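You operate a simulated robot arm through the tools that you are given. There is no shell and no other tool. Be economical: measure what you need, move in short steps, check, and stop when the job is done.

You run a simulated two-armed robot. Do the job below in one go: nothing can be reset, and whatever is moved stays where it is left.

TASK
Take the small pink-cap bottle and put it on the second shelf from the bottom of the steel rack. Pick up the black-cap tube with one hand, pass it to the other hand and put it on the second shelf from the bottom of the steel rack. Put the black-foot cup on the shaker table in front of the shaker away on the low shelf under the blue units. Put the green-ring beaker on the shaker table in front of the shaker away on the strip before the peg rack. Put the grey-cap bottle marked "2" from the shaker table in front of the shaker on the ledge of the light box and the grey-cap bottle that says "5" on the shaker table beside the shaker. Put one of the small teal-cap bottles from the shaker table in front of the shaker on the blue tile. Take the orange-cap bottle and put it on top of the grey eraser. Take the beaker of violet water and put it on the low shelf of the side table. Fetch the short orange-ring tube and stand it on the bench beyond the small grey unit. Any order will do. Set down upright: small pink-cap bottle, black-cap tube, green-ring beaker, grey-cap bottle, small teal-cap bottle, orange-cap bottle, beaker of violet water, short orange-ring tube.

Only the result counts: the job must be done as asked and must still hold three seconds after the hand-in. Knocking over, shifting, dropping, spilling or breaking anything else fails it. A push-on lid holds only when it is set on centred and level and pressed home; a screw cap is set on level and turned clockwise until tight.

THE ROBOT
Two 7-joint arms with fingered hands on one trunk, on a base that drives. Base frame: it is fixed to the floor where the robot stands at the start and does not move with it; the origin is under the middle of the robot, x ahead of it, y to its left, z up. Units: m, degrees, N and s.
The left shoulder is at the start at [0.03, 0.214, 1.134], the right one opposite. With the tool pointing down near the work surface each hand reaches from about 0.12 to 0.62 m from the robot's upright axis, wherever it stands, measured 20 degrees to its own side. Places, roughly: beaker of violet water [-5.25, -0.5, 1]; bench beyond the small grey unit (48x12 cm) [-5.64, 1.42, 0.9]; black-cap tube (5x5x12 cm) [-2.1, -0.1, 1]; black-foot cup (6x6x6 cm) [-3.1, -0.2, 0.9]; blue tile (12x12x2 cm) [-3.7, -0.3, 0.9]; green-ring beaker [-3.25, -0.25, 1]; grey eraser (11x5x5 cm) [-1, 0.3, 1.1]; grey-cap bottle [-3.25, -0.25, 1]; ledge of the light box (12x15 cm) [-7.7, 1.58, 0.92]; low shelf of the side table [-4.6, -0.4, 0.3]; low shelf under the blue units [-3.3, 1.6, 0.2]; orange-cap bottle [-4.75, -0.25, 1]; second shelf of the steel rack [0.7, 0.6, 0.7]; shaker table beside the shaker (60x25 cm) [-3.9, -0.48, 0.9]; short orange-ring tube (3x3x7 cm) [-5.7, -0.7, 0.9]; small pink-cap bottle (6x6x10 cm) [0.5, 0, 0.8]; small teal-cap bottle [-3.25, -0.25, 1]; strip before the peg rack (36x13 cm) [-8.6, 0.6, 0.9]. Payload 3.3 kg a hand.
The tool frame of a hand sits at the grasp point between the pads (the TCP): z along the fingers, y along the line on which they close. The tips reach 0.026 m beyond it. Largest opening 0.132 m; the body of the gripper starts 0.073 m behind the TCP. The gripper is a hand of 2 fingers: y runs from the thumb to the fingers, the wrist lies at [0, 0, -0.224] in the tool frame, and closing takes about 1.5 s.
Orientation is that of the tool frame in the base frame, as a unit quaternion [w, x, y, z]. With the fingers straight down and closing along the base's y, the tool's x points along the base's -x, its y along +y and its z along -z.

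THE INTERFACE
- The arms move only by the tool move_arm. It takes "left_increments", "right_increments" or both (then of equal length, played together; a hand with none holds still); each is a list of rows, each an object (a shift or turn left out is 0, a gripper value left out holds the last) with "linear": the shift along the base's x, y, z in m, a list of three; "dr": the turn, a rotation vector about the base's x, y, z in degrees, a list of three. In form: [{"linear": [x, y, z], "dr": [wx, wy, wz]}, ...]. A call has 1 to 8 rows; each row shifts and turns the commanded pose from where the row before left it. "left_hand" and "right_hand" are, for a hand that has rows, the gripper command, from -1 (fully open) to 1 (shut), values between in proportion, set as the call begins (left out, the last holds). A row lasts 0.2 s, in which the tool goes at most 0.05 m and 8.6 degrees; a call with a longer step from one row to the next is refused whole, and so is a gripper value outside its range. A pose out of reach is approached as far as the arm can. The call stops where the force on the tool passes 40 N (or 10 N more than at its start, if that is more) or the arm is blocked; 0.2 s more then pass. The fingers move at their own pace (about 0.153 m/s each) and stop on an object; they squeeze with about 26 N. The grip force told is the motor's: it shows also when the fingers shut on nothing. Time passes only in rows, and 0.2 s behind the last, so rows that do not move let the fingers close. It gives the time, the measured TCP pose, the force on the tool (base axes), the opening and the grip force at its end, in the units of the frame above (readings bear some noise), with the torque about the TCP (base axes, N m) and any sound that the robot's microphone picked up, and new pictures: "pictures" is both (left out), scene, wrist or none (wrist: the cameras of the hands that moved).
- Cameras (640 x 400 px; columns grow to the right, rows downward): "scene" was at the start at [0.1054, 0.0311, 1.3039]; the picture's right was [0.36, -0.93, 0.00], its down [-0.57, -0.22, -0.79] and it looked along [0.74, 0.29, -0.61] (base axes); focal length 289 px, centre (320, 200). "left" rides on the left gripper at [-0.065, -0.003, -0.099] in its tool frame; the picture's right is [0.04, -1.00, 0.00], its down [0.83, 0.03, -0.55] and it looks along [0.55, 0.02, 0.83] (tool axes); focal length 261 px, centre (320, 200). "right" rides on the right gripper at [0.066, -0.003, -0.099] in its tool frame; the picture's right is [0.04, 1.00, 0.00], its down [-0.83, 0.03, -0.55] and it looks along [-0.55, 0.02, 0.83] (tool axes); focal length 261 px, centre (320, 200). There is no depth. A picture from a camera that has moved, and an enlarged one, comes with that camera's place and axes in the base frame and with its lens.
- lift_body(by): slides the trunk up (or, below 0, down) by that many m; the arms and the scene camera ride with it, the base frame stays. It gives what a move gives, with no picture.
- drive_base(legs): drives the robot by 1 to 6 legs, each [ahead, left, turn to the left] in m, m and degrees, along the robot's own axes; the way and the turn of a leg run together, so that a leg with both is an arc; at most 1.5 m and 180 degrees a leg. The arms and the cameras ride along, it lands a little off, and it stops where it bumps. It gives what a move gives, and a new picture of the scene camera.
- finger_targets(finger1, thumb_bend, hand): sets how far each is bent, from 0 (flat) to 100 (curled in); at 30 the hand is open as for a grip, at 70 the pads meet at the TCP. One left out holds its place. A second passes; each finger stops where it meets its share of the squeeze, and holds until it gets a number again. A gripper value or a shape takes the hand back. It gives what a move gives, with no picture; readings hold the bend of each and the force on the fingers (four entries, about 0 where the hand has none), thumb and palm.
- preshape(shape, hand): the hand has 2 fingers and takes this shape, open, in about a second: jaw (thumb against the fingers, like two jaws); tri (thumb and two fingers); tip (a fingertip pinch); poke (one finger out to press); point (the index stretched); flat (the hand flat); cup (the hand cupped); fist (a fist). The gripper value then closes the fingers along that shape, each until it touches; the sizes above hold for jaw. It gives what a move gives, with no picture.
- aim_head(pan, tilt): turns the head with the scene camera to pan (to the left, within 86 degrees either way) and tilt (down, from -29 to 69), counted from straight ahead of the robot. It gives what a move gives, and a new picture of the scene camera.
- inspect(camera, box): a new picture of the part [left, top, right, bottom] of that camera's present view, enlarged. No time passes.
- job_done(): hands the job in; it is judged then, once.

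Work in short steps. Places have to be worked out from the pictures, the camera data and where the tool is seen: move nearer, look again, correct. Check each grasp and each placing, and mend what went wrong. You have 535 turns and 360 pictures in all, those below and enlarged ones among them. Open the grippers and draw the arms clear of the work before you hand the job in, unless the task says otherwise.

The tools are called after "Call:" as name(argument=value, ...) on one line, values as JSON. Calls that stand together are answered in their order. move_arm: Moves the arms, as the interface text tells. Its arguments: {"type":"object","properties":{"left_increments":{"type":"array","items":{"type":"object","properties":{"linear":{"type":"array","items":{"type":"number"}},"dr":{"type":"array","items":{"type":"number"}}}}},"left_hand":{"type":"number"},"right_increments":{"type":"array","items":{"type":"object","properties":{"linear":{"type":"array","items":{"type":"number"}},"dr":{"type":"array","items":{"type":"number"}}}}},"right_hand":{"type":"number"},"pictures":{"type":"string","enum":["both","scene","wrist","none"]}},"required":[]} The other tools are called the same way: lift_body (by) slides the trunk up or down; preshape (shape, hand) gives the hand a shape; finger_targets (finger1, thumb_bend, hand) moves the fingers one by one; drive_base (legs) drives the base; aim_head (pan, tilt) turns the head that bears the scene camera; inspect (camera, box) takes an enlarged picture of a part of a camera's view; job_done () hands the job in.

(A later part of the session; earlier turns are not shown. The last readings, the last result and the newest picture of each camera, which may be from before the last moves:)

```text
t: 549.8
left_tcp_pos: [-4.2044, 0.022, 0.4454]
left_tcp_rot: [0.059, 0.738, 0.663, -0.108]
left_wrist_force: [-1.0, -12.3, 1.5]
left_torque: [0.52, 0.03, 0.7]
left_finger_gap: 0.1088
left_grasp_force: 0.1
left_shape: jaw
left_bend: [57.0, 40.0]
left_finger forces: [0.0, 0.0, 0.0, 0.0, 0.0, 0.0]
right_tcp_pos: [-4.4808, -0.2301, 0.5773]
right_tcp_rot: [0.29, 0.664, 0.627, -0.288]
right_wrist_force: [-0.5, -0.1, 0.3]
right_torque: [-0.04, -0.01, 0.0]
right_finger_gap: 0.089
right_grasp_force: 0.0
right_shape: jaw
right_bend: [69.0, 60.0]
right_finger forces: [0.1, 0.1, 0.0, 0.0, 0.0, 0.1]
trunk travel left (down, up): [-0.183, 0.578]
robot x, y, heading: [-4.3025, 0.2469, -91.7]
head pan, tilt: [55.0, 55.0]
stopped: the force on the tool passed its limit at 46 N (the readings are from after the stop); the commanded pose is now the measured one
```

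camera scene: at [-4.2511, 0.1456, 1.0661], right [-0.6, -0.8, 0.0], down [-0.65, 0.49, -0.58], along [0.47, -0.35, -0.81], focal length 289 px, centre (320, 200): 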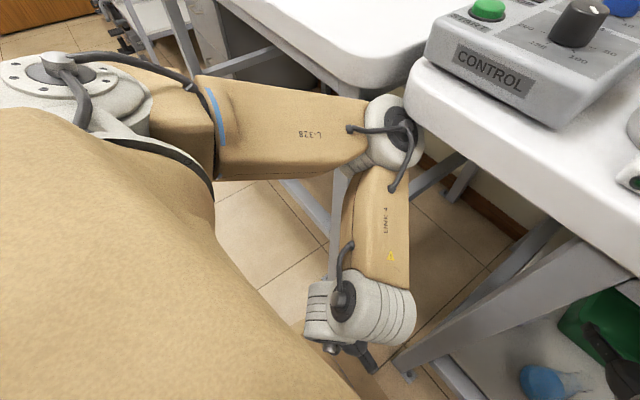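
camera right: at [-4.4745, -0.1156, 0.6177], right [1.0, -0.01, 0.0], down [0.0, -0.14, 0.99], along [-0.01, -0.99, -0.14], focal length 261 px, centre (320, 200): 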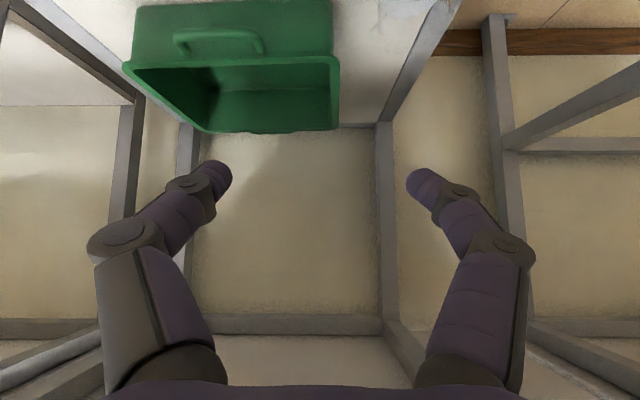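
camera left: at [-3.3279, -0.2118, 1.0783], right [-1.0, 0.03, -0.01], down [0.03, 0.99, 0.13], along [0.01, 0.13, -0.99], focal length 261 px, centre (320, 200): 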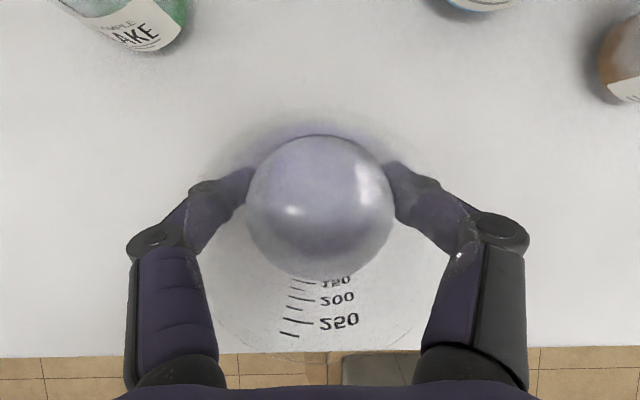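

The left hand is being pushed onto my own base as it lowers. I move it forward and down a bit by arm.

Call:
move_arm(left_increments=[{"linear": [0.01, -0.015, -0.01]}, {"linear": [0.01, -0.01, -0.01]}, {}], pictures="none")

Call:
lift_body(by=-0.02)

```text
t: 550.5
left_tcp_pos: [-4.2668, -0.0598, 0.4297]
left_tcp_rot: [0.04, 0.757, 0.642, -0.118]
left_wrist_force: [0.0, -0.7, 0.0]
left_torque: [0.03, 0.05, 0.01]
left_finger_gap: 0.1086
left_grasp_force: 0.1
left_shape: jaw
left_bend: [57.0, 40.0]
left_finger forces: [0.0, 0.1, 0.0, 0.0, 0.1, 0.0]
right_tcp_pos: [-4.5795, -0.263, 0.5803]
right_tcp_rot: [0.255, 0.699, 0.587, -0.318]
right_wrist_force: [-1.1, 0.1, 0.4]
right_torque: [0.01, -0.06, 0.08]
right_finger_gap: 0.0893
right_grasp_force: 0.2
right_shape: jaw
right_bend: [69.0, 60.0]
right_finger forces: [0.1, 0.0, 0.1, 0.1, 0.0, 0.0]
trunk travel left (down, up): [-0.183, 0.578]
robot x, y, heading: [-4.3556, 0.1962, -99.9]
head pan, tilt: [55.0, 55.0]
stopped in row 3 (left hand): the arm was blocked; the commanded pose is now the measured one
```

```text
t: 550.9
left_tcp_pos: [-4.2843, -0.0623, 0.4234]
left_tcp_rot: [0.017, 0.762, 0.636, -0.117]
left_wrist_force: [0.1, -0.4, -0.3]
left_torque: [0.02, 0.06, 0.04]
left_finger_gap: 0.109
left_grasp_force: 0.1
left_shape: jaw
left_bend: [57.0, 40.0]
left_finger forces: [0.0, 0.1, 0.1, 0.1, 0.1, 0.1]
right_tcp_pos: [-4.5736, -0.2811, 0.5674]
right_tcp_rot: [0.23, 0.701, 0.592, -0.324]
right_wrist_force: [-1.4, 1.0, 1.2]
right_torque: [0.03, -0.05, 0.02]
right_finger_gap: 0.0889
right_grasp_force: 0.1
right_shape: jaw
right_bend: [69.0, 60.0]
right_finger forces: [0.1, 0.0, 0.0, 0.0, 0.0, 0.1]
trunk travel left (down, up): [-0.179, 0.582]
robot x, y, heading: [-4.3625, 0.1884, -101.0]
head pan, tilt: [55.0, 55.0]
stopped: the arm was blocked; the commanded pose is now the measured one
```

The base itself is being shoved (heading −101°). I stop and look around carefully.

Call:
aim_head(pan=30, tilt=50)

Call:
aim_head(pan=-20, tilt=50)

```text
t: 551.8
left_tcp_pos: [-4.28, -0.0584, 0.4207]
left_tcp_rot: [0.018, 0.763, 0.637, -0.108]
left_wrist_force: [-0.1, 0.4, -0.6]
left_torque: [0.0, -0.03, 0.01]
left_finger_gap: 0.1086
left_grasp_force: 0.1
left_shape: jaw
left_bend: [57.0, 40.0]
left_finger forces: [0.1, 0.0, 0.1, 0.0, 0.0, 0.0]
right_tcp_pos: [-4.5723, -0.2811, 0.567]
right_tcp_rot: [0.232, 0.7, 0.595, -0.32]
right_wrist_force: [0.1, 0.1, -0.6]
right_torque: [-0.02, -0.01, -0.01]
right_finger_gap: 0.0892
right_grasp_force: 0.0
right_shape: jaw
right_bend: [69.0, 60.0]
right_finger forces: [0.1, 0.1, 0.0, 0.0, 0.1, 0.0]
trunk travel left (down, up): [-0.179, 0.582]
robot x, y, heading: [-4.3575, 0.1892, -100.7]
head pan, tilt: [30.0, 50.0]
camera scene: at [-4.4011, 0.093, 1.055], right [-0.94, -0.33, -0.03], down [-0.22, 0.69, -0.69], along [0.25, -0.64, -0.72], focal length 289 px, centre (320, 200)
```

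scene: 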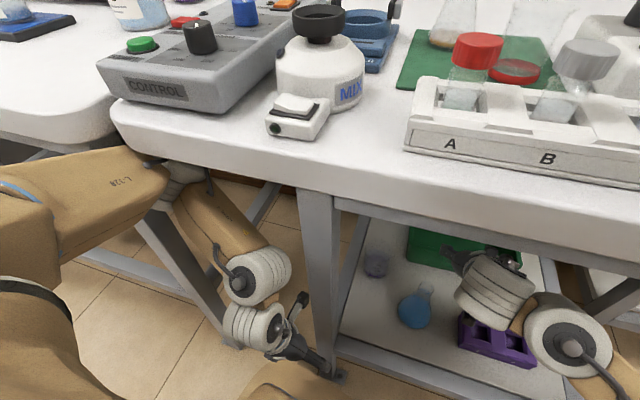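

```text
t: 553.0
left_tcp_pos: [-4.2794, -0.0589, 0.4212]
left_tcp_rot: [0.017, 0.763, 0.637, -0.109]
left_wrist_force: [0.0, 0.6, -0.5]
left_torque: [0.02, 0.01, 0.02]
left_finger_gap: 0.1088
left_grasp_force: 0.1
left_shape: jaw
left_bend: [57.0, 40.0]
left_finger forces: [0.0, 0.0, 0.0, 0.0, 0.0, 0.0]
right_tcp_pos: [-4.5742, -0.2802, 0.5663]
right_tcp_rot: [0.231, 0.702, 0.593, -0.321]
right_wrist_force: [0.0, -0.7, 0.1]
right_torque: [-0.03, 0.04, 0.02]
right_finger_gap: 0.0891
right_grasp_force: 0.1
right_shape: jaw
right_bend: [69.0, 60.0]
right_finger forces: [0.0, 0.1, 0.0, 0.0, 0.1, 0.0]
trunk travel left (down, up): [-0.179, 0.582]
robot x, y, heading: [-4.3625, 0.1895, -100.8]
head pan, tilt: [-20.0, 50.0]
camera scene: at [-4.4658, 0.0994, 1.0515], right [-0.86, 0.51, -0.07], down [0.43, 0.63, -0.65], along [-0.29, -0.59, -0.75], focal length 289 px, centre (320, 200)
```

scene: 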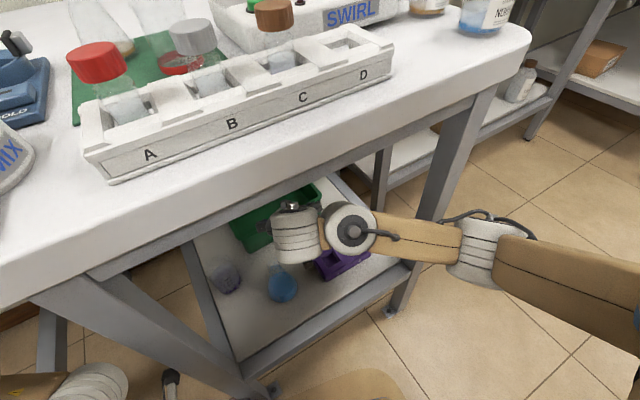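

Everything still stands. Stresses were reset with the last stop; I try a short move straight back.

Call:
drive_base(legs=[[-0.06, 0, 0]])

```text
t: 553.7
left_tcp_pos: [-4.286, -0.0386, 0.3874]
left_tcp_rot: [-0.049, 0.768, 0.634, -0.068]
left_wrist_force: [172.5, 54.5, 70.8]
left_torque: [-10.96, 19.67, 11.52]
left_finger_gap: 0.1088
left_grasp_force: 0.1
left_shape: jaw
left_bend: [57.0, 39.0]
left_finger forces: [0.0, 0.1, 0.1, 0.0, 0.1, 0.1]
right_tcp_pos: [-4.5642, -0.3048, 0.5659]
right_tcp_rot: [0.204, 0.697, 0.599, -0.336]
right_wrist_force: [-0.5, 0.4, -0.2]
right_torque: [0.03, -0.02, 0.06]
right_finger_gap: 0.089
right_grasp_force: 0.1
right_shape: jaw
right_bend: [69.0, 60.0]
right_finger forces: [0.0, 0.0, 0.1, 0.1, 0.0, 0.0]
trunk travel left (down, up): [-0.179, 0.582]
robot x, y, heading: [-4.3837, 0.1854, -103.7]
head pan, tilt: [-20.0, 50.0]
stopped in leg 1: the robot was blocked; the commanded pose is now the measured one
camera scene: at [-4.4928, 0.1028, 1.0524], right [-0.83, 0.56, -0.07], down [0.46, 0.6, -0.66], along [-0.32, -0.57, -0.75], focal length 289 px, centre (320, 200)
```

scene: 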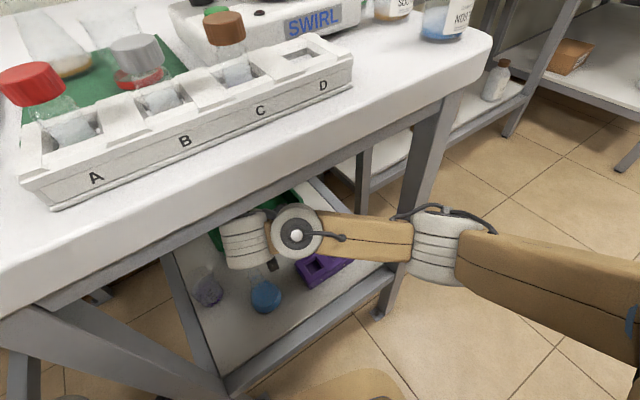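

Rotation pressed the left hand against the table leg. I turn back left to undo that.

Call:
drive_base(legs=[[0, 0, 6]])

```text
t: 554.4
left_tcp_pos: [-4.2915, -0.0433, 0.3514]
left_tcp_rot: [-0.129, 0.776, 0.615, -0.057]
left_wrist_force: [38.5, 18.4, -4.3]
left_torque: [-1.47, 3.78, 3.11]
left_finger_gap: 0.1089
left_grasp_force: 0.0
left_shape: jaw
left_bend: [57.0, 40.0]
left_finger forces: [0.0, 0.0, 0.0, 0.0, 0.0, 0.1]
right_tcp_pos: [-4.5042, -0.3375, 0.5825]
right_tcp_rot: [0.23, 0.662, 0.632, -0.331]
right_wrist_force: [1.0, 0.3, 0.2]
right_torque: [0.01, -0.04, 0.03]
right_finger_gap: 0.0894
right_grasp_force: 0.0
right_shape: jaw
right_bend: [69.0, 60.0]
right_finger forces: [0.0, 0.0, 0.0, 0.0, 0.0, 0.1]
trunk travel left (down, up): [-0.179, 0.582]
robot x, y, heading: [-4.4037, 0.1756, -105.5]
head pan, tilt: [-20.0, 50.0]
stopped in leg 1: the robot was blocked; the commanded pose is now the measured one
camera scene: at [-4.5141, 0.0938, 1.0528], right [-0.81, 0.58, -0.07], down [0.47, 0.59, -0.66], along [-0.34, -0.56, -0.75], focal length 289 px, centre (320, 200)
```

scene: 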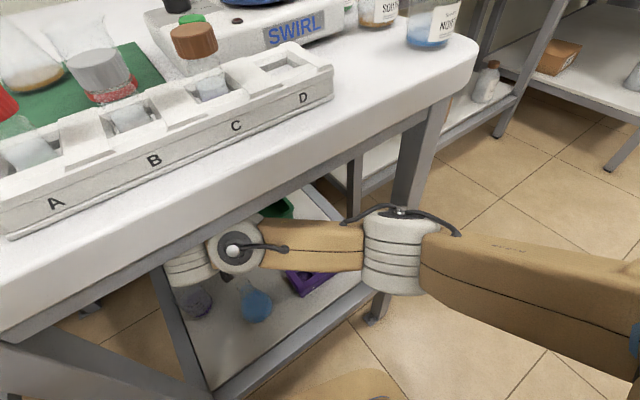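

The left hand is trapped between the table leg and my own base. I slide it sideways to the left, away from the leg.

Call:
move_arm(left_increments=[{"linear": [0.02, 0.0, 0]}, {"linear": [0.03, -0.005, 0]}, {"linear": [0.03, -0.008, 0]}], pictures="none")

Call:
aim_head(pan=45, tilt=55)

```text
t: 554.7
left_tcp_pos: [-4.2881, -0.0556, 0.3366]
left_tcp_rot: [-0.157, 0.78, 0.602, -0.064]
left_wrist_force: [-0.5, 0.6, -0.2]
left_torque: [-0.03, -0.03, 0.02]
left_finger_gap: 0.109
left_grasp_force: 0.0
left_shape: jaw
left_bend: [57.0, 40.0]
left_finger forces: [0.0, 0.0, 0.1, 0.0, 0.1, 0.0]
right_tcp_pos: [-4.5062, -0.3605, 0.581]
right_tcp_rot: [0.232, 0.651, 0.639, -0.337]
right_wrist_force: [-0.2, 0.5, 1.2]
right_torque: [0.02, -0.03, 0.05]
right_finger_gap: 0.0888
right_grasp_force: 0.1
right_shape: jaw
right_bend: [69.0, 60.0]
right_finger forces: [0.0, 0.0, 0.1, 0.0, 0.0, 0.0]
trunk travel left (down, up): [-0.179, 0.582]
robot x, y, heading: [-4.4096, 0.174, -105.9]
head pan, tilt: [-20.0, 50.0]
stopped in row 1 (left hand): the force on the tool passed its limit at 68 N (the readings are from after the stop); the commanded pose is now the measured one
```

```text
t: 556.1
left_tcp_pos: [-4.288, -0.0542, 0.3367]
left_tcp_rot: [-0.156, 0.781, 0.602, -0.063]
left_wrist_force: [-0.6, 1.0, -0.1]
left_torque: [0.01, -0.01, -0.01]
left_finger_gap: 0.1087
left_grasp_force: 0.1
left_shape: jaw
left_bend: [57.0, 40.0]
left_finger forces: [0.0, 0.1, 0.1, 0.0, 0.0, 0.0]
right_tcp_pos: [-4.5025, -0.3565, 0.575]
right_tcp_rot: [0.229, 0.653, 0.64, -0.334]
right_wrist_force: [-0.6, 0.3, 0.0]
right_torque: [0.02, 0.04, 0.01]
right_finger_gap: 0.0892
right_grasp_force: 0.0
right_shape: jaw
right_bend: [69.0, 60.0]
right_finger forces: [0.0, 0.0, 0.0, 0.1, 0.1, 0.0]
trunk travel left (down, up): [-0.179, 0.582]
robot x, y, heading: [-4.4043, 0.176, -105.7]
head pan, tilt: [45.0, 55.0]
camera scene: at [-4.4385, 0.0878, 1.0487], right [-0.87, -0.49, -0.02], down [-0.37, 0.69, -0.62], along [0.32, -0.54, -0.78], focal length 289 px, centre (320, 200)
```

scene: 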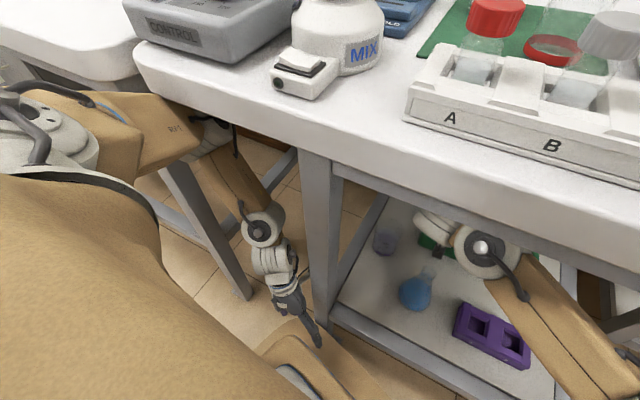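

The elbow is wedged up under the tabletop by the raised trunk; friction holds it. I try lowering the trunk again in a small step.

Call:
lift_body(by=-0.03)

```text
t: 556.4
left_tcp_pos: [-4.2802, -0.0903, 0.303]
left_tcp_rot: [-0.198, 0.78, 0.59, -0.07]
left_wrist_force: [7.9, -12.8, 13.1]
left_torque: [0.94, 0.33, -0.28]
left_finger_gap: 0.109
left_grasp_force: 0.0
left_shape: jaw
left_bend: [57.0, 40.0]
left_finger forces: [0.1, 0.0, 0.0, 0.0, 0.0, 0.0]
right_tcp_pos: [-4.5368, -0.4007, 0.5293]
right_tcp_rot: [0.174, 0.661, 0.64, -0.352]
right_wrist_force: [-2.6, -5.1, -2.9]
right_torque: [0.27, -0.07, 0.0]
right_finger_gap: 0.0888
right_grasp_force: 0.0
right_shape: jaw
right_bend: [69.0, 60.0]
right_finger forces: [0.1, 0.0, 0.1, 0.0, 0.0, 0.0]
trunk travel left (down, up): [-0.177, 0.584]
robot x, y, heading: [-4.4158, 0.1741, -106.6]
head pan, tilt: [45.0, 55.0]
stopped: the arm was blocked; the commanded pose is now the measured one
```

The robot is leaning forward and the right hand is nearing the basket. I retract the right hand first.

Call:
move_arm(right_increments=[{"linear": [0, 0.025, 0.01]}, {"linear": [0, 0.03, 0.01]}, {"linear": [0, 0.03, 0.0]}, {"linear": [0, 0.03, 0]}, {"linear": [0, 0.03, 0]}], pictures="none")

Call:
aim_head(pan=10, tilt=50)

```text
t: 557.6
left_tcp_pos: [-4.2829, -0.0754, 0.3122]
left_tcp_rot: [-0.187, 0.78, 0.593, -0.064]
left_wrist_force: [0.1, 0.6, -0.4]
left_torque: [-0.02, -0.01, -0.04]
left_finger_gap: 0.1088
left_grasp_force: 0.1
left_shape: jaw
left_bend: [57.0, 40.0]
left_finger forces: [0.1, 0.0, 0.0, 0.0, 0.1, 0.0]
right_tcp_pos: [-4.4915, -0.2405, 0.5598]
right_tcp_rot: [0.198, 0.656, 0.65, -0.329]
right_wrist_force: [0.2, 0.3, -0.1]
right_torque: [-0.01, 0.0, -0.04]
right_finger_gap: 0.0889
right_grasp_force: 0.2
right_shape: jaw
right_bend: [69.0, 60.0]
right_finger forces: [0.1, 0.0, 0.1, 0.0, 0.1, 0.1]
trunk travel left (down, up): [-0.177, 0.584]
robot x, y, heading: [-4.409, 0.1749, -106.1]
head pan, tilt: [45.0, 55.0]
```

```text
t: 558.6
left_tcp_pos: [-4.2847, -0.0766, 0.3137]
left_tcp_rot: [-0.188, 0.78, 0.593, -0.065]
left_wrist_force: [-0.1, -1.4, -0.4]
left_torque: [-0.02, -0.02, -0.01]
left_finger_gap: 0.1089
left_grasp_force: 0.1
left_shape: jaw
left_bend: [57.0, 40.0]
left_finger forces: [0.0, 0.0, 0.1, 0.1, 0.0, 0.1]
right_tcp_pos: [-4.4901, -0.2412, 0.5615]
right_tcp_rot: [0.197, 0.655, 0.651, -0.329]
right_wrist_force: [0.1, 0.0, -1.2]
right_torque: [0.02, 0.01, 0.02]
right_finger_gap: 0.0891
right_grasp_force: 0.1
right_shape: jaw
right_bend: [69.0, 60.0]
right_finger forces: [0.0, 0.0, 0.1, 0.1, 0.0, 0.1]
trunk travel left (down, up): [-0.177, 0.584]
robot x, y, heading: [-4.408, 0.1769, -106.3]
head pan, tilt: [10.0, 50.0]
camera scene: at [-4.443, 0.0184, 1.0409], right [-0.99, 0.11, 0.0], down [0.08, 0.77, -0.64], along [-0.06, -0.64, -0.77], focal length 289 px, centre (320, 200)
```

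scene: 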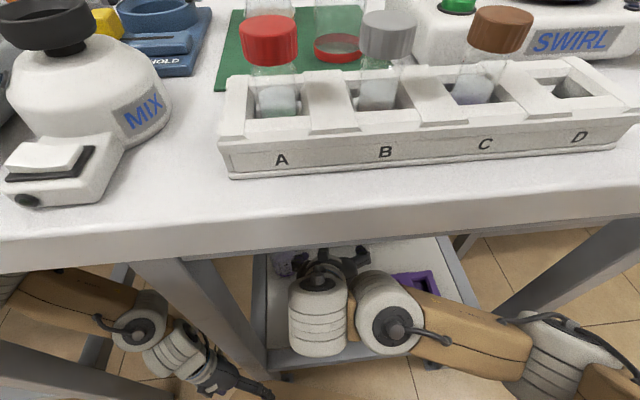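

The left elbow is hooked behind the shaker table's leg. Straightening the arm (hand down) should pull the elbow inward; I close the left fingers and lower that hand carefully.

Call:
move_arm(left_increments=[{}, {}, {"linear": [0, 0, -0.015]}, {"linear": [0, 0, -0.02]}, {"linear": [0, 0, -0.02]}, {}], left_hand=0.8, pictures="none")

```text
t: 560.0
left_tcp_pos: [-4.2825, -0.082, 0.258]
left_tcp_rot: [-0.185, 0.779, 0.595, -0.065]
left_wrist_force: [-0.5, -0.5, 0.4]
left_torque: [-0.04, -0.2, -0.1]
left_finger_gap: 0.0137
left_grasp_force: 0.0
left_shape: jaw
left_bend: [72.0, 70.0]
left_finger forces: [0.1, 0.0, 0.0, 0.0, 0.1, 0.0]
right_tcp_pos: [-4.4922, -0.2412, 0.5594]
right_tcp_rot: [0.195, 0.657, 0.65, -0.329]
right_wrist_force: [0.1, -0.7, -0.4]
right_torque: [-0.02, 0.01, -0.02]
right_finger_gap: 0.0893
right_grasp_force: 0.0
right_shape: jaw
right_bend: [69.0, 60.0]
right_finger forces: [0.0, 0.0, 0.0, 0.1, 0.0, 0.0]
trunk travel left (down, up): [-0.177, 0.584]
robot x, y, heading: [-4.4038, 0.1747, -106.6]
head pan, tilt: [10.0, 50.0]
```

It moves freely. Continue down.

Call:
move_arm(left_increments=[{"linear": [0, 0, -0.02]}, {"linear": [0, 0, -0.02]}, {"linear": [0, 0, -0.02]}, {}], pictures="none")

Call:
aim_head(pan=45, tilt=55)

```text
t: 560.7
left_tcp_pos: [-4.2807, -0.0744, 0.2169]
left_tcp_rot: [-0.192, 0.776, 0.597, -0.069]
left_wrist_force: [9.1, 0.8, 42.3]
left_torque: [0.07, 0.68, -0.13]
left_finger_gap: 0.0187
left_grasp_force: 0.1
left_shape: jaw
left_bend: [71.0, 73.0]
left_finger forces: [0.1, 0.0, 0.0, 0.0, 0.0, 0.1]
right_tcp_pos: [-4.4884, -0.2377, 0.5644]
right_tcp_rot: [0.199, 0.653, 0.651, -0.333]
right_wrist_force: [-0.6, 0.1, -0.2]
right_torque: [-0.02, 0.03, 0.0]
right_finger_gap: 0.0888
right_grasp_force: 0.1
right_shape: jaw
right_bend: [69.0, 60.0]
right_finger forces: [0.0, 0.0, 0.0, 0.0, 0.1, 0.0]
trunk travel left (down, up): [-0.177, 0.584]
robot x, y, heading: [-4.4118, 0.177, -105.8]
head pan, tilt: [10.0, 50.0]
stopped in row 3 (left hand): the force on the tool passed its limit at 70 N (the readings are from after the stop); the commanded pose is now the measured one
```

```text
t: 561.7
left_tcp_pos: [-4.2785, -0.0741, 0.2158]
left_tcp_rot: [-0.19, 0.776, 0.597, -0.069]
left_wrist_force: [10.2, -0.1, 59.3]
left_torque: [0.13, 1.02, -0.1]
left_finger_gap: 0.0209
left_grasp_force: 0.2
left_shape: jaw
left_bend: [72.0, 73.0]
left_finger forces: [0.0, 0.1, 0.1, 0.0, 0.0, 0.1]
right_tcp_pos: [-4.4894, -0.2368, 0.5656]
right_tcp_rot: [0.199, 0.652, 0.652, -0.333]
right_wrist_force: [0.1, -0.6, 0.7]
right_torque: [0.03, 0.02, 0.0]
right_finger_gap: 0.0889
right_grasp_force: 0.0
right_shape: jaw
right_bend: [69.0, 60.0]
right_finger forces: [0.0, 0.1, 0.0, 0.0, 0.1, 0.0]
trunk travel left (down, up): [-0.177, 0.584]
robot x, y, heading: [-4.4133, 0.1717, -105.9]
head pan, tilt: [45.0, 55.0]
camera scene: at [-4.3978, 0.04, 1.0366], right [-0.87, -0.49, 0.0], down [-0.4, 0.72, -0.58], along [0.28, -0.5, -0.82], focal length 289 px, centre (320, 200)
```

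scene: 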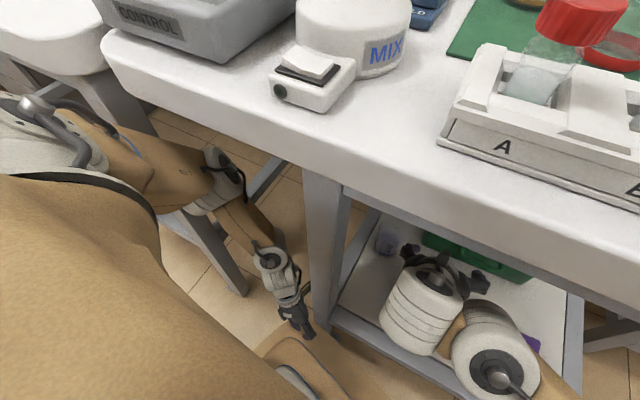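

The elbow has come down and inward, in front of the leg. I ease the hand 1 cm off my base and try backing out.

Call:
move_arm(left_increments=[{"linear": [0, 0, 0.012]}, {}], pictures="none")

Call:
drive_base(legs=[[-0.05, 0, 0]])

```text
t: 562.3
left_tcp_pos: [-4.2781, -0.0738, 0.2278]
left_tcp_rot: [-0.189, 0.776, 0.598, -0.067]
left_wrist_force: [0.6, -0.2, -0.8]
left_torque: [-0.05, -0.01, -0.03]
left_finger_gap: 0.0135
left_grasp_force: 0.1
left_shape: jaw
left_bend: [71.0, 70.0]
left_finger forces: [0.1, 0.0, 0.0, 0.1, 0.0, 0.0]
right_tcp_pos: [-4.4886, -0.2369, 0.5642]
right_tcp_rot: [0.199, 0.652, 0.652, -0.332]
right_wrist_force: [-0.3, 0.3, -0.6]
right_torque: [0.0, -0.01, -0.02]
right_finger_gap: 0.0892
right_grasp_force: 0.1
right_shape: jaw
right_bend: [69.0, 60.0]
right_finger forces: [0.1, 0.0, 0.0, 0.1, 0.1, 0.0]
trunk travel left (down, up): [-0.177, 0.584]
robot x, y, heading: [-4.4098, 0.1765, -105.9]
head pan, tilt: [45.0, 55.0]
```

```text
t: 563.2
left_tcp_pos: [-4.2655, -0.0241, 0.229]
left_tcp_rot: [-0.188, 0.777, 0.597, -0.065]
left_wrist_force: [3.1, -4.8, 1.8]
left_torque: [-0.09, -0.16, -0.04]
left_finger_gap: 0.0154
left_grasp_force: 0.0
left_shape: jaw
left_bend: [71.0, 70.0]
left_finger forces: [0.0, 0.1, 0.0, 0.1, 0.0, 0.1]
right_tcp_pos: [-4.4773, -0.1874, 0.5645]
right_tcp_rot: [0.202, 0.652, 0.652, -0.331]
right_wrist_force: [-0.6, -0.2, 0.7]
right_torque: [0.0, -0.01, 0.01]
right_finger_gap: 0.089
right_grasp_force: 0.0
right_shape: jaw
right_bend: [69.0, 60.0]
right_finger forces: [0.0, 0.0, 0.0, 0.0, 0.0, 0.1]
trunk travel left (down, up): [-0.177, 0.584]
robot x, y, heading: [-4.3969, 0.2269, -105.9]
head pan, tilt: [45.0, 55.0]
camera scene: at [-4.3885, 0.0895, 1.0364], right [-0.87, -0.49, 0.0], down [-0.4, 0.71, -0.58], along [0.28, -0.5, -0.82], focal length 289 px, centre (320, 200)
```

scene: 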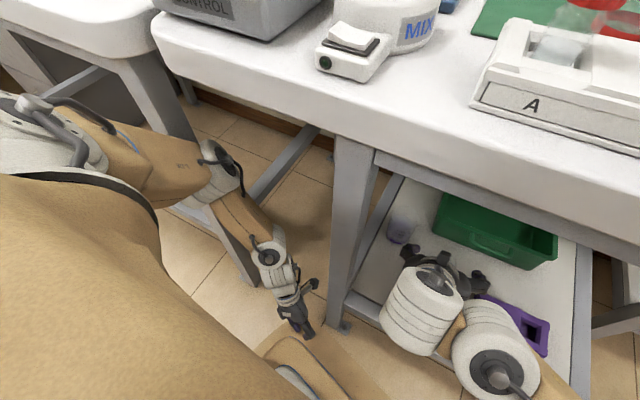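

Free. I back straight out into the aisle.

Call:
drive_base(legs=[[-0.19, -0.055, 0], [-0.14, -0.04, 0]])

```text
t: 563.9
left_tcp_pos: [-4.2662, -0.0223, 0.227]
left_tcp_rot: [-0.188, 0.776, 0.598, -0.067]
left_wrist_force: [1.8, -1.0, 0.0]
left_torque: [-0.07, -0.06, -0.04]
left_finger_gap: 0.0145
left_grasp_force: 0.0
left_shape: jaw
left_bend: [71.0, 70.0]
left_finger forces: [0.0, 0.0, 0.1, 0.0, 0.1, 0.0]
right_tcp_pos: [-4.4751, -0.1853, 0.5656]
right_tcp_rot: [0.2, 0.653, 0.651, -0.332]
right_wrist_force: [0.1, 0.3, -0.4]
right_torque: [0.01, 0.02, 0.0]
right_finger_gap: 0.0889
right_grasp_force: 0.0
right_shape: jaw
right_bend: [69.0, 60.0]
right_finger forces: [0.0, 0.0, 0.0, 0.0, 0.0, 0.0]
trunk travel left (down, up): [-0.177, 0.584]
robot x, y, heading: [-4.3985, 0.2266, -105.8]
head pan, tilt: [45.0, 55.0]
stopped in leg 1: the robot was blocked; the commanded pose is now the measured one
camera scene: at [-4.3854, 0.0904, 1.0364], right [-0.87, -0.49, 0.0], down [-0.4, 0.71, -0.57], along [0.28, -0.5, -0.82], focal length 289 px, centre (320, 200)
```

scene: 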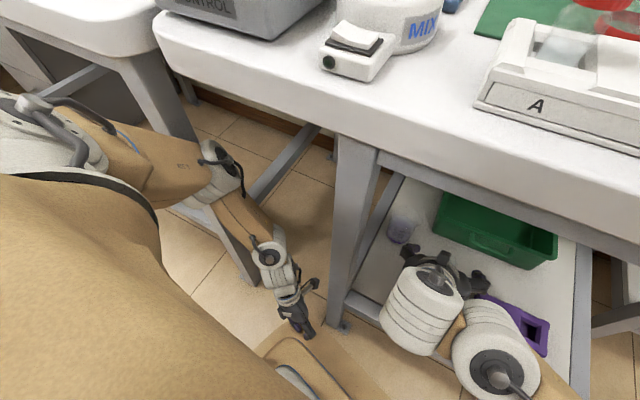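

Blocked again after 5 cm; I look closely at the left arm and the leg.

Call:
inspect(camera="scene", box=[80, 60, 360, 360])

Call:
inspect(camera="left", box=[0, 0, 640, 400])

```text
1.33 times, centred on (220, 210) of scene
camera zoom: at [-4.3854, 0.0904, 1.0364], right [-0.87, -0.49, 0.0], down [-0.4, 0.71, -0.57], along [0.28, -0.5, -0.82], focal length 386 px, centre (453, 187)
```

zoom: 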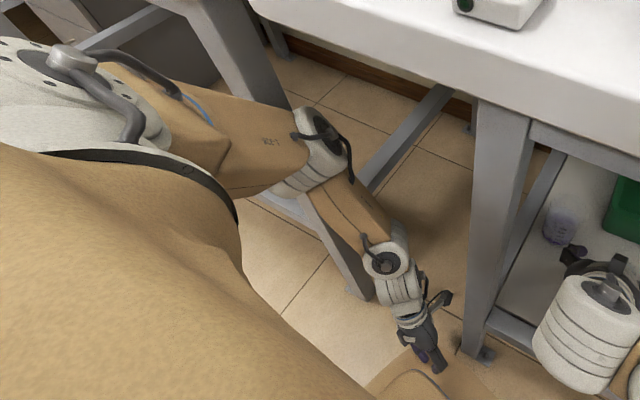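

```text
1.00 times, centred on (320, 200) of left (not enlarged: the box is as wide or as high as the picture)
camera zoom: at [-4.2533, -0.1034, 0.3123], right [-0.89, 0.25, 0.38], down [0.44, 0.67, 0.6], along [-0.1, 0.7, -0.71], focal length 261 px, centre (320, 200)
```

zoom: 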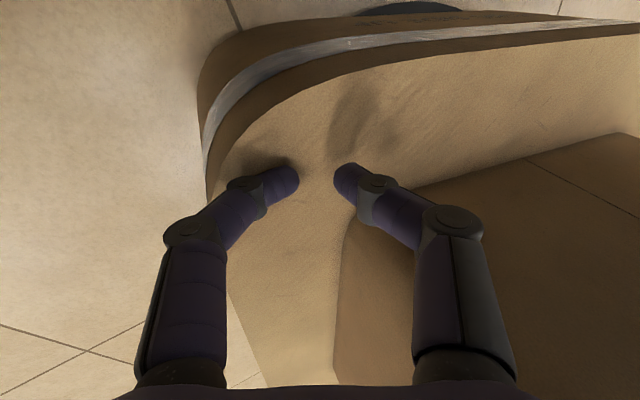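

The left side looks clear; I check the right arm and its leg.

Call:
aim_head(pan=-45, tilt=55)

```text
t: 565.5
left_tcp_pos: [-4.268, -0.0226, 0.2281]
left_tcp_rot: [-0.188, 0.777, 0.597, -0.068]
left_wrist_force: [4.3, -5.2, 1.4]
left_torque: [-0.13, -0.08, -0.08]
left_finger_gap: 0.0152
left_grasp_force: 0.0
left_shape: jaw
left_bend: [71.0, 70.0]
left_finger forces: [0.0, 0.0, 0.0, 0.1, 0.1, 0.0]
right_tcp_pos: [-4.4746, -0.1857, 0.5657]
right_tcp_rot: [0.201, 0.652, 0.651, -0.332]
right_wrist_force: [0.9, -0.8, -0.1]
right_torque: [-0.03, 0.0, 0.0]
right_finger_gap: 0.089
right_grasp_force: 0.1
right_shape: jaw
right_bend: [69.0, 60.0]
right_finger forces: [0.0, 0.1, 0.0, 0.0, 0.0, 0.0]
trunk travel left (down, up): [-0.177, 0.584]
robot x, y, heading: [-4.3966, 0.2282, -105.8]
head pan, tilt: [-45.0, 55.0]
camera scene: at [-4.4835, 0.1182, 1.0361], right [-0.49, 0.87, 0.0], down [0.72, 0.4, -0.57], along [-0.5, -0.28, -0.82], focal length 289 px, centre (320, 200)
```

scene: 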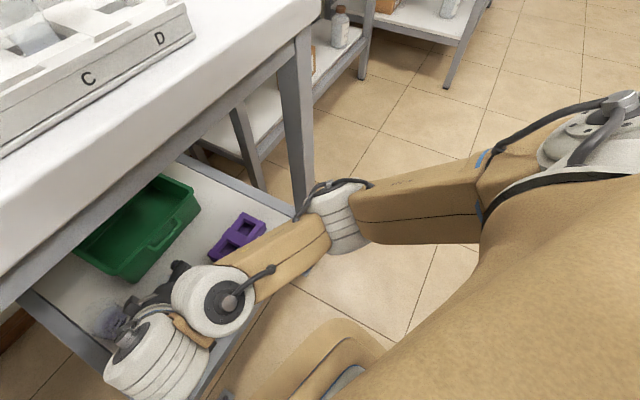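

Right side is clear too; the remaining contact seems to be the left fingers on my own base. I lift the left hand 2 cm and try again.

Call:
move_arm(left_increments=[{"linear": [0.0, -0.01, 0.012]}, {"linear": [0, 0, 0.01]}, {}], pictures="none")

Call:
drive_base(legs=[[-0.06, 0, 0]])

```text
t: 566.5
left_tcp_pos: [-4.2892, -0.0025, 0.2554]
left_tcp_rot: [-0.211, 0.78, 0.586, -0.068]
left_wrist_force: [-0.1, 1.2, 0.9]
left_torque: [0.01, 0.0, -0.01]
left_finger_gap: 0.0132
left_grasp_force: 0.1
left_shape: jaw
left_bend: [72.0, 70.0]
left_finger forces: [0.0, 0.1, 0.1, 0.1, 0.0, 0.1]
right_tcp_pos: [-4.4769, -0.1814, 0.5698]
right_tcp_rot: [0.204, 0.652, 0.65, -0.334]
right_wrist_force: [0.5, 0.3, 0.5]
right_torque: [0.02, 0.0, -0.02]
right_finger_gap: 0.0892
right_grasp_force: 0.0
right_shape: jaw
right_bend: [69.0, 60.0]
right_finger forces: [0.0, 0.0, 0.0, 0.1, 0.1, 0.1]
trunk travel left (down, up): [-0.177, 0.584]
robot x, y, heading: [-4.3985, 0.2296, -105.7]
head pan, tilt: [-45.0, 55.0]
stopped in row 3 (left hand): the arm was blocked; the commanded pose is now the measured one
```

```text
t: 567.5
left_tcp_pos: [-4.2687, 0.0498, 0.2509]
left_tcp_rot: [-0.211, 0.779, 0.586, -0.067]
left_wrist_force: [0.5, 0.1, 0.4]
left_torque: [-0.06, -0.02, 0.01]
left_finger_gap: 0.0136
left_grasp_force: 0.2
left_shape: jaw
left_bend: [72.0, 70.0]
left_finger forces: [0.0, 0.0, 0.0, 0.0, 0.0, 0.0]
right_tcp_pos: [-4.4576, -0.1292, 0.5638]
right_tcp_rot: [0.2, 0.651, 0.653, -0.332]
right_wrist_force: [0.6, 0.0, 1.5]
right_torque: [-0.01, 0.01, 0.01]
right_finger_gap: 0.0892
right_grasp_force: 0.0
right_shape: jaw
right_bend: [69.0, 60.0]
right_finger forces: [0.0, 0.1, 0.1, 0.0, 0.1, 0.0]
trunk travel left (down, up): [-0.177, 0.584]
robot x, y, heading: [-4.3786, 0.2889, -105.6]
head pan, tilt: [-45.0, 55.0]
camera scene: at [-4.4665, 0.1749, 1.0361], right [-0.49, 0.87, 0.0], down [0.71, 0.4, -0.57], along [-0.5, -0.28, -0.82], focal length 289 px, centre (320, 200)
```

scene: 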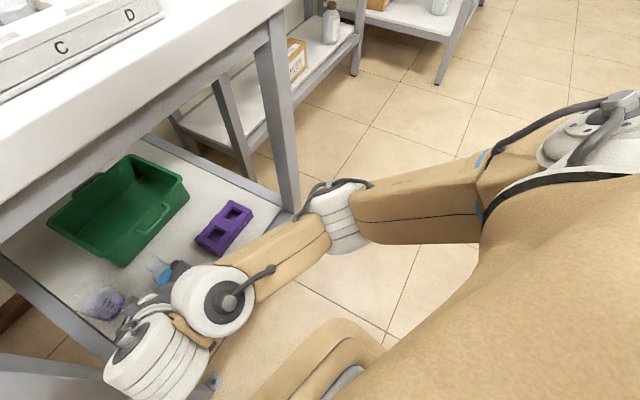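

Moving. I continue backing in short steps along the heading.

Call:
drive_base(legs=[[-0.08, -0.02, 0]])

```text
t: 568.6
left_tcp_pos: [-4.2674, 0.1309, 0.2499]
left_tcp_rot: [-0.21, 0.779, 0.587, -0.067]
left_wrist_force: [-0.4, -0.1, 0.1]
left_torque: [0.0, -0.03, 0.0]
left_finger_gap: 0.0132
left_grasp_force: 0.0
left_shape: jaw
left_bend: [72.0, 70.0]
left_finger forces: [0.1, 0.0, 0.1, 0.1, 0.0, 0.0]
right_tcp_pos: [-4.455, -0.0466, 0.5651]
right_tcp_rot: [0.201, 0.651, 0.653, -0.332]
right_wrist_force: [-0.4, -1.3, -0.5]
right_torque: [0.0, -0.05, 0.01]
right_finger_gap: 0.089
right_grasp_force: 0.0
right_shape: jaw
right_bend: [69.0, 60.0]
right_finger forces: [0.0, 0.0, 0.1, 0.0, 0.1, 0.1]
trunk travel left (down, up): [-0.177, 0.584]
robot x, y, heading: [-4.3827, 0.3658, -105.4]
head pan, tilt: [-45.0, 55.0]
camera scene: at [-4.4638, 0.256, 1.0361], right [-0.49, 0.87, 0.0], down [0.71, 0.4, -0.57], along [-0.5, -0.28, -0.82], focal length 289 px, centre (320, 200)
```

scene: 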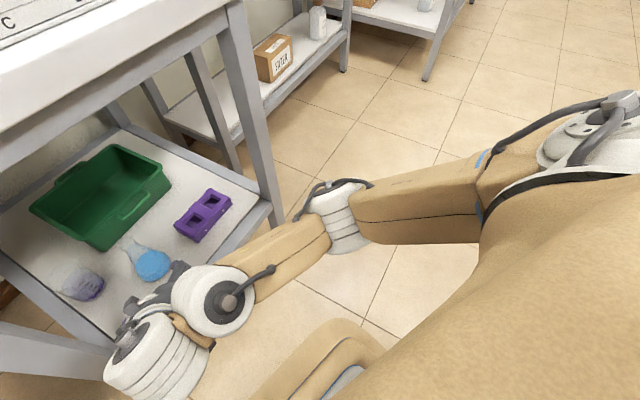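

All items on the shelf stand. I back off further, straighten up, and look at the whole table.

Call:
drive_base(legs=[[-0.22, -0.06, 0], [0, 0, 15.4]])

Call:
aim_head(pan=0, tilt=35)

```text
t: 571.2
left_tcp_pos: [-4.2076, 0.393, 0.2511]
left_tcp_rot: [-0.2, 0.696, 0.683, -0.094]
left_wrist_force: [0.1, 0.3, 0.3]
left_torque: [0.0, 0.01, 0.01]
left_finger_gap: 0.0133
left_grasp_force: 0.0
left_shape: jaw
left_bend: [72.0, 70.0]
left_finger forces: [0.1, 0.0, 0.0, 0.1, 0.0, 0.1]
right_tcp_pos: [-4.3452, 0.1721, 0.5639]
right_tcp_rot: [0.242, 0.56, 0.732, -0.302]
right_wrist_force: [0.5, -0.1, -0.2]
right_torque: [-0.01, -0.01, 0.01]
right_finger_gap: 0.0889
right_grasp_force: 0.0
right_shape: jaw
right_bend: [69.0, 60.0]
right_finger forces: [0.0, 0.1, 0.0, 0.0, 0.1, 0.0]
trunk travel left (down, up): [-0.177, 0.584]
robot x, y, heading: [-4.3794, 0.5912, -90.6]
head pan, tilt: [-45.0, 55.0]
camera scene: at [-4.432, 0.4628, 1.0361], right [-0.7, 0.72, 0.0], down [0.59, 0.57, -0.57], along [-0.41, -0.4, -0.82], focal length 289 px, centre (320, 200)
```

scene: 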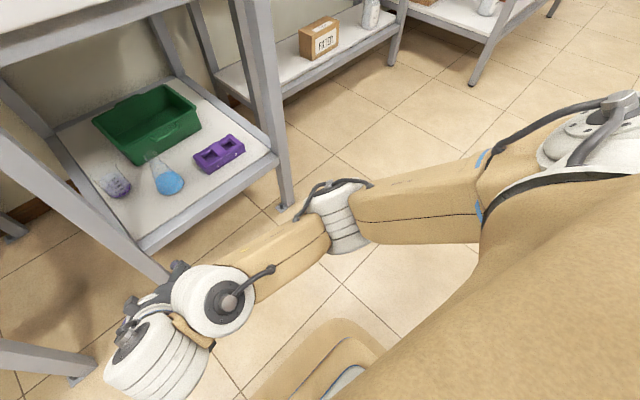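

```text
t: 572.3
left_tcp_pos: [-4.209, 0.3929, 0.2504]
left_tcp_rot: [-0.199, 0.696, 0.683, -0.095]
left_wrist_force: [0.1, 0.0, -0.1]
left_torque: [0.04, 0.01, 0.03]
left_finger_gap: 0.0133
left_grasp_force: 0.1
left_shape: jaw
left_bend: [72.0, 70.0]
left_finger forces: [0.0, 0.0, 0.0, 0.0, 0.0, 0.0]
right_tcp_pos: [-4.3455, 0.1712, 0.5648]
right_tcp_rot: [0.241, 0.561, 0.732, -0.303]
right_wrist_force: [0.0, 0.9, 0.3]
right_torque: [0.0, -0.01, 0.01]
right_finger_gap: 0.089
right_grasp_force: 0.0
right_shape: jaw
right_bend: [69.0, 60.0]
right_finger forces: [0.0, 0.0, 0.1, 0.0, 0.1, 0.0]
trunk travel left (down, up): [-0.177, 0.584]
robot x, y, heading: [-4.3807, 0.5894, -90.8]
head pan, tilt: [0.0, 35.0]
camera scene: at [-4.3816, 0.4251, 1.0643], right [-1.0, 0.01, 0.0], down [0.01, 0.57, -0.82], along [-0.01, -0.82, -0.57], focal length 289 px, centre (320, 200)
```

scene: 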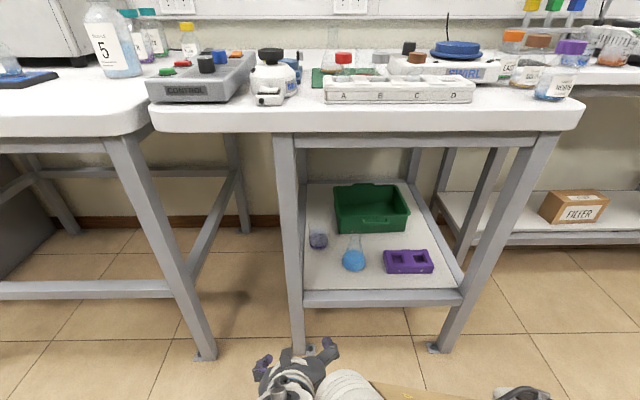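

I zoom in to verify the shelf and shaker table items.

Call:
inspect(camera="scene", box=[270, 160, 480, 300])

```text
2.86 times, centred on (375, 230) of scene
camera zoom: at [-4.3816, 0.4251, 1.0643], right [-1.0, 0.01, 0.0], down [0.01, 0.57, -0.82], along [-0.01, -0.82, -0.57], focal length 826 px, centre (163, 114)
```

zoom: 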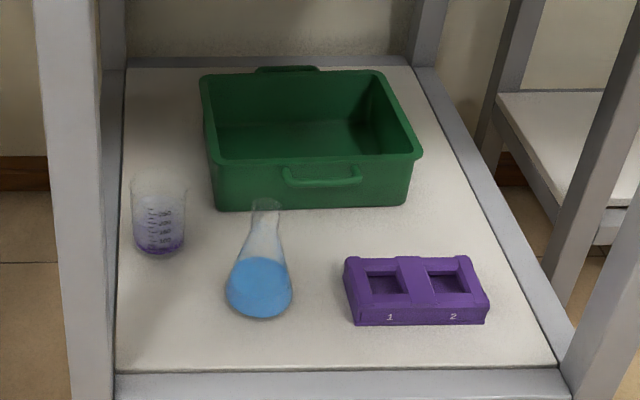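

Beaker, flask, basket and holder are all fine. Now the orange-cap bottle: I raise the trunk and re-level the right hand.

Call:
lift_body(by=0.4)

Call:
move_arm(right_increments=[{"linear": [-0.03, 0, 0.03], "dr": [0.2, -3.4, -3.7]}, {"linear": [-0.03, 0, 0.03], "dr": [0.2, -3.4, -3.7]}, {"linear": [-0.03, 0, 0.03], "dr": [0.2, -3.4, -3.7]}, {"linear": [-0.03, 0, 0.02]}, {}], pictures="none")

Call:
move_arm(left_increments=[{"linear": [0, 0, 0.04], "dr": [-5, 0, 0]}, {"linear": [0, -0.01, 0.04], "dr": [-5, 0, 0]}, {"linear": [0, -0.01, 0.04], "dr": [-5, 0, 0]}, {"linear": [0, -0.01, 0.04], "dr": [-5, 0, 0]}, {"linear": [0, -0.01, 0.04], "dr": [-5, 0, 0]}, {"linear": [0, -0.01, 0.04]}, {"linear": [0, -0.01, 0.04]}, {"linear": [0, -0.01, 0.04]}], left_hand=-1, pictures="scene")

```text
t: 576.1
left_tcp_pos: [-4.208, 0.3925, 0.651]
left_tcp_rot: [-0.201, 0.696, 0.683, -0.094]
left_wrist_force: [-0.1, -0.1, -0.3]
left_torque: [-0.05, 0.01, 0.01]
left_finger_gap: 0.0134
left_grasp_force: 0.1
left_shape: jaw
left_bend: [72.0, 70.0]
left_finger forces: [0.0, 0.0, 0.0, 0.0, 0.1, 0.0]
right_tcp_pos: [-4.3454, 0.1722, 0.9645]
right_tcp_rot: [0.242, 0.561, 0.731, -0.303]
right_wrist_force: [-0.6, -0.2, -0.8]
right_torque: [-0.01, -0.04, -0.02]
right_finger_gap: 0.089
right_grasp_force: 0.0
right_shape: jaw
right_bend: [69.0, 60.0]
right_finger forces: [0.0, 0.1, 0.0, 0.1, 0.0, 0.0]
trunk travel left (down, up): [-0.577, 0.184]
robot x, y, heading: [-4.3757, 0.5904, -90.8]
head pan, tilt: [0.0, 35.0]
```

```text
t: 577.3
left_tcp_pos: [-4.2085, 0.3927, 0.651]
left_tcp_rot: [-0.2, 0.696, 0.683, -0.094]
left_wrist_force: [-0.2, 0.0, 0.2]
left_torque: [-0.02, 0.01, 0.01]
left_finger_gap: 0.0134
left_grasp_force: 0.0
left_shape: jaw
left_bend: [72.0, 70.0]
left_finger forces: [0.0, 0.1, 0.1, 0.0, 0.0, 0.1]
right_tcp_pos: [-4.4656, 0.172, 1.0757]
right_tcp_rot: [0.272, 0.655, 0.651, -0.27]
right_wrist_force: [0.1, -0.1, -0.8]
right_torque: [-0.01, 0.01, 0.02]
right_finger_gap: 0.089
right_grasp_force: 0.0
right_shape: jaw
right_bend: [69.0, 60.0]
right_finger forces: [0.1, 0.0, 0.0, 0.1, 0.1, 0.1]
trunk travel left (down, up): [-0.577, 0.184]
robot x, y, heading: [-4.381, 0.592, -90.7]
head pan, tilt: [0.0, 35.0]
```

```text
t: 579.1
left_tcp_pos: [-4.2092, 0.3286, 0.9508]
left_tcp_rot: [-0.045, 0.723, 0.646, -0.24]
left_wrist_force: [0.4, 0.4, -0.2]
left_torque: [-0.04, 0.0, 0.0]
left_finger_gap: 0.1319
left_grasp_force: 0.1
left_shape: jaw
left_bend: [30.0, 30.0]
left_finger forces: [0.1, 0.0, 0.0, 0.0, 0.0, 0.0]
left hand out of reach, approached as far as the arm can: row 8
right_tcp_pos: [-4.4656, 0.1738, 1.0766]
right_tcp_rot: [0.272, 0.655, 0.652, -0.269]
right_wrist_force: [0.0, 0.2, 0.4]
right_torque: [0.0, -0.03, 0.01]
right_finger_gap: 0.0892
right_grasp_force: 0.1
right_shape: jaw
right_bend: [69.0, 60.0]
right_finger forces: [0.0, 0.0, 0.0, 0.0, 0.1, 0.0]
trunk travel left (down, up): [-0.577, 0.184]
robot x, y, heading: [-4.376, 0.5913, -90.7]
head pan, tilt: [0.0, 35.0]
camera scene: at [-4.3804, 0.4893, 1.4687], right [-1.0, 0.01, 0.0], down [0.01, 0.57, -0.82], along [-0.01, -0.82, -0.57], focal length 289 px, centre (320, 200)
```

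scene: 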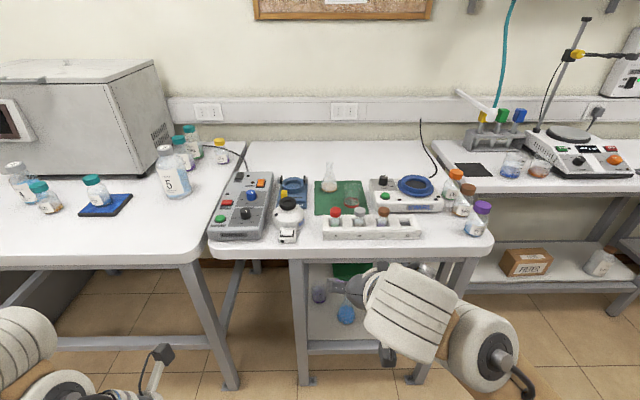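

Orange-cap bottle is at about (−4.848, −0.342), behind brown and purple caps. I'll use the left hand at ~26° tilt; first I set its orientation and raise it.

Call:
move_arm(left_increments=[{"linear": [0, -0.01, 0.02], "dr": [-2.4, -5.3, 2.85]}, {"linear": [0, -0.01, 0.02], "dr": [-2.4, -5.3, 2.85]}, {"linear": [0, -0.01, 0.02], "dr": [-2.4, -5.3, 2.85]}, {"linear": [0, -0.01, 0.03], "dr": [-2.4, -5.3, 2.85]}, {"linear": [0, -0.01, 0.04]}, {"linear": [0, 0, 0.04]}, {"linear": [0, 0, 0.03]}, {}], pictures="none")

Call:
drive_base(legs=[[0, -0.64, 0.7]])

```text
t: 580.9
left_tcp_pos: [-4.2214, 0.3235, 0.9585]
left_tcp_rot: [-0.032, 0.722, 0.65, -0.235]
left_wrist_force: [-0.6, -0.2, -0.2]
left_torque: [0.03, -0.03, 0.02]
left_finger_gap: 0.1318
left_grasp_force: 0.0
left_shape: jaw
left_bend: [30.0, 30.0]
left_finger forces: [0.0, 0.0, 0.0, 0.0, 0.0, 0.0]
left hand out of reach, approached as far as the arm can: row 1, 2, 3, 4, 5, 6, 7
right_tcp_pos: [-4.4651, 0.1733, 1.0756]
right_tcp_rot: [0.272, 0.655, 0.651, -0.27]
right_wrist_force: [-0.2, -0.7, -0.1]
right_torque: [0.0, 0.03, 0.0]
right_finger_gap: 0.0891
right_grasp_force: 0.2
right_shape: jaw
right_bend: [69.0, 60.0]
right_finger forces: [0.0, 0.1, 0.1, 0.0, 0.0, 0.0]
trunk travel left (down, up): [-0.577, 0.184]
robot x, y, heading: [-4.3781, 0.5928, -90.8]
head pan, tilt: [0.0, 35.0]
```

```text
t: 584.6
left_tcp_pos: [-4.8792, 0.3287, 0.9587]
left_tcp_rot: [-0.03, 0.717, 0.656, -0.233]
left_wrist_force: [0.1, 0.1, 0.2]
left_torque: [-0.01, 0.0, 0.01]
left_finger_gap: 0.1317
left_grasp_force: 0.0
left_shape: jaw
left_bend: [30.0, 30.0]
left_finger forces: [0.0, 0.0, 0.1, 0.1, 0.0, 0.0]
right_tcp_pos: [-5.1193, 0.1748, 1.0758]
right_tcp_rot: [0.274, 0.65, 0.656, -0.268]
right_wrist_force: [-1.0, 0.4, -0.4]
right_torque: [0.01, -0.03, 0.03]
right_finger_gap: 0.089
right_grasp_force: 0.1
right_shape: jaw
right_bend: [69.0, 60.0]
right_finger forces: [0.0, 0.0, 0.1, 0.1, 0.0, 0.0]
trunk travel left (down, up): [-0.577, 0.184]
robot x, y, heading: [-5.039, 0.5915, -90.1]
head pan, tilt: [0.0, 35.0]
camera scene: at [-5.0403, 0.4924, 1.4687], right [-1.0, 0.0, 0.0], down [0.0, 0.57, -0.82], along [0.0, -0.82, -0.57], focal length 289 px, centre (320, 200)
```

scene: 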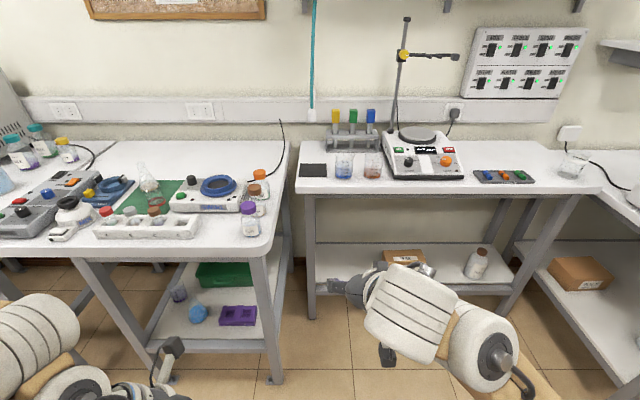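

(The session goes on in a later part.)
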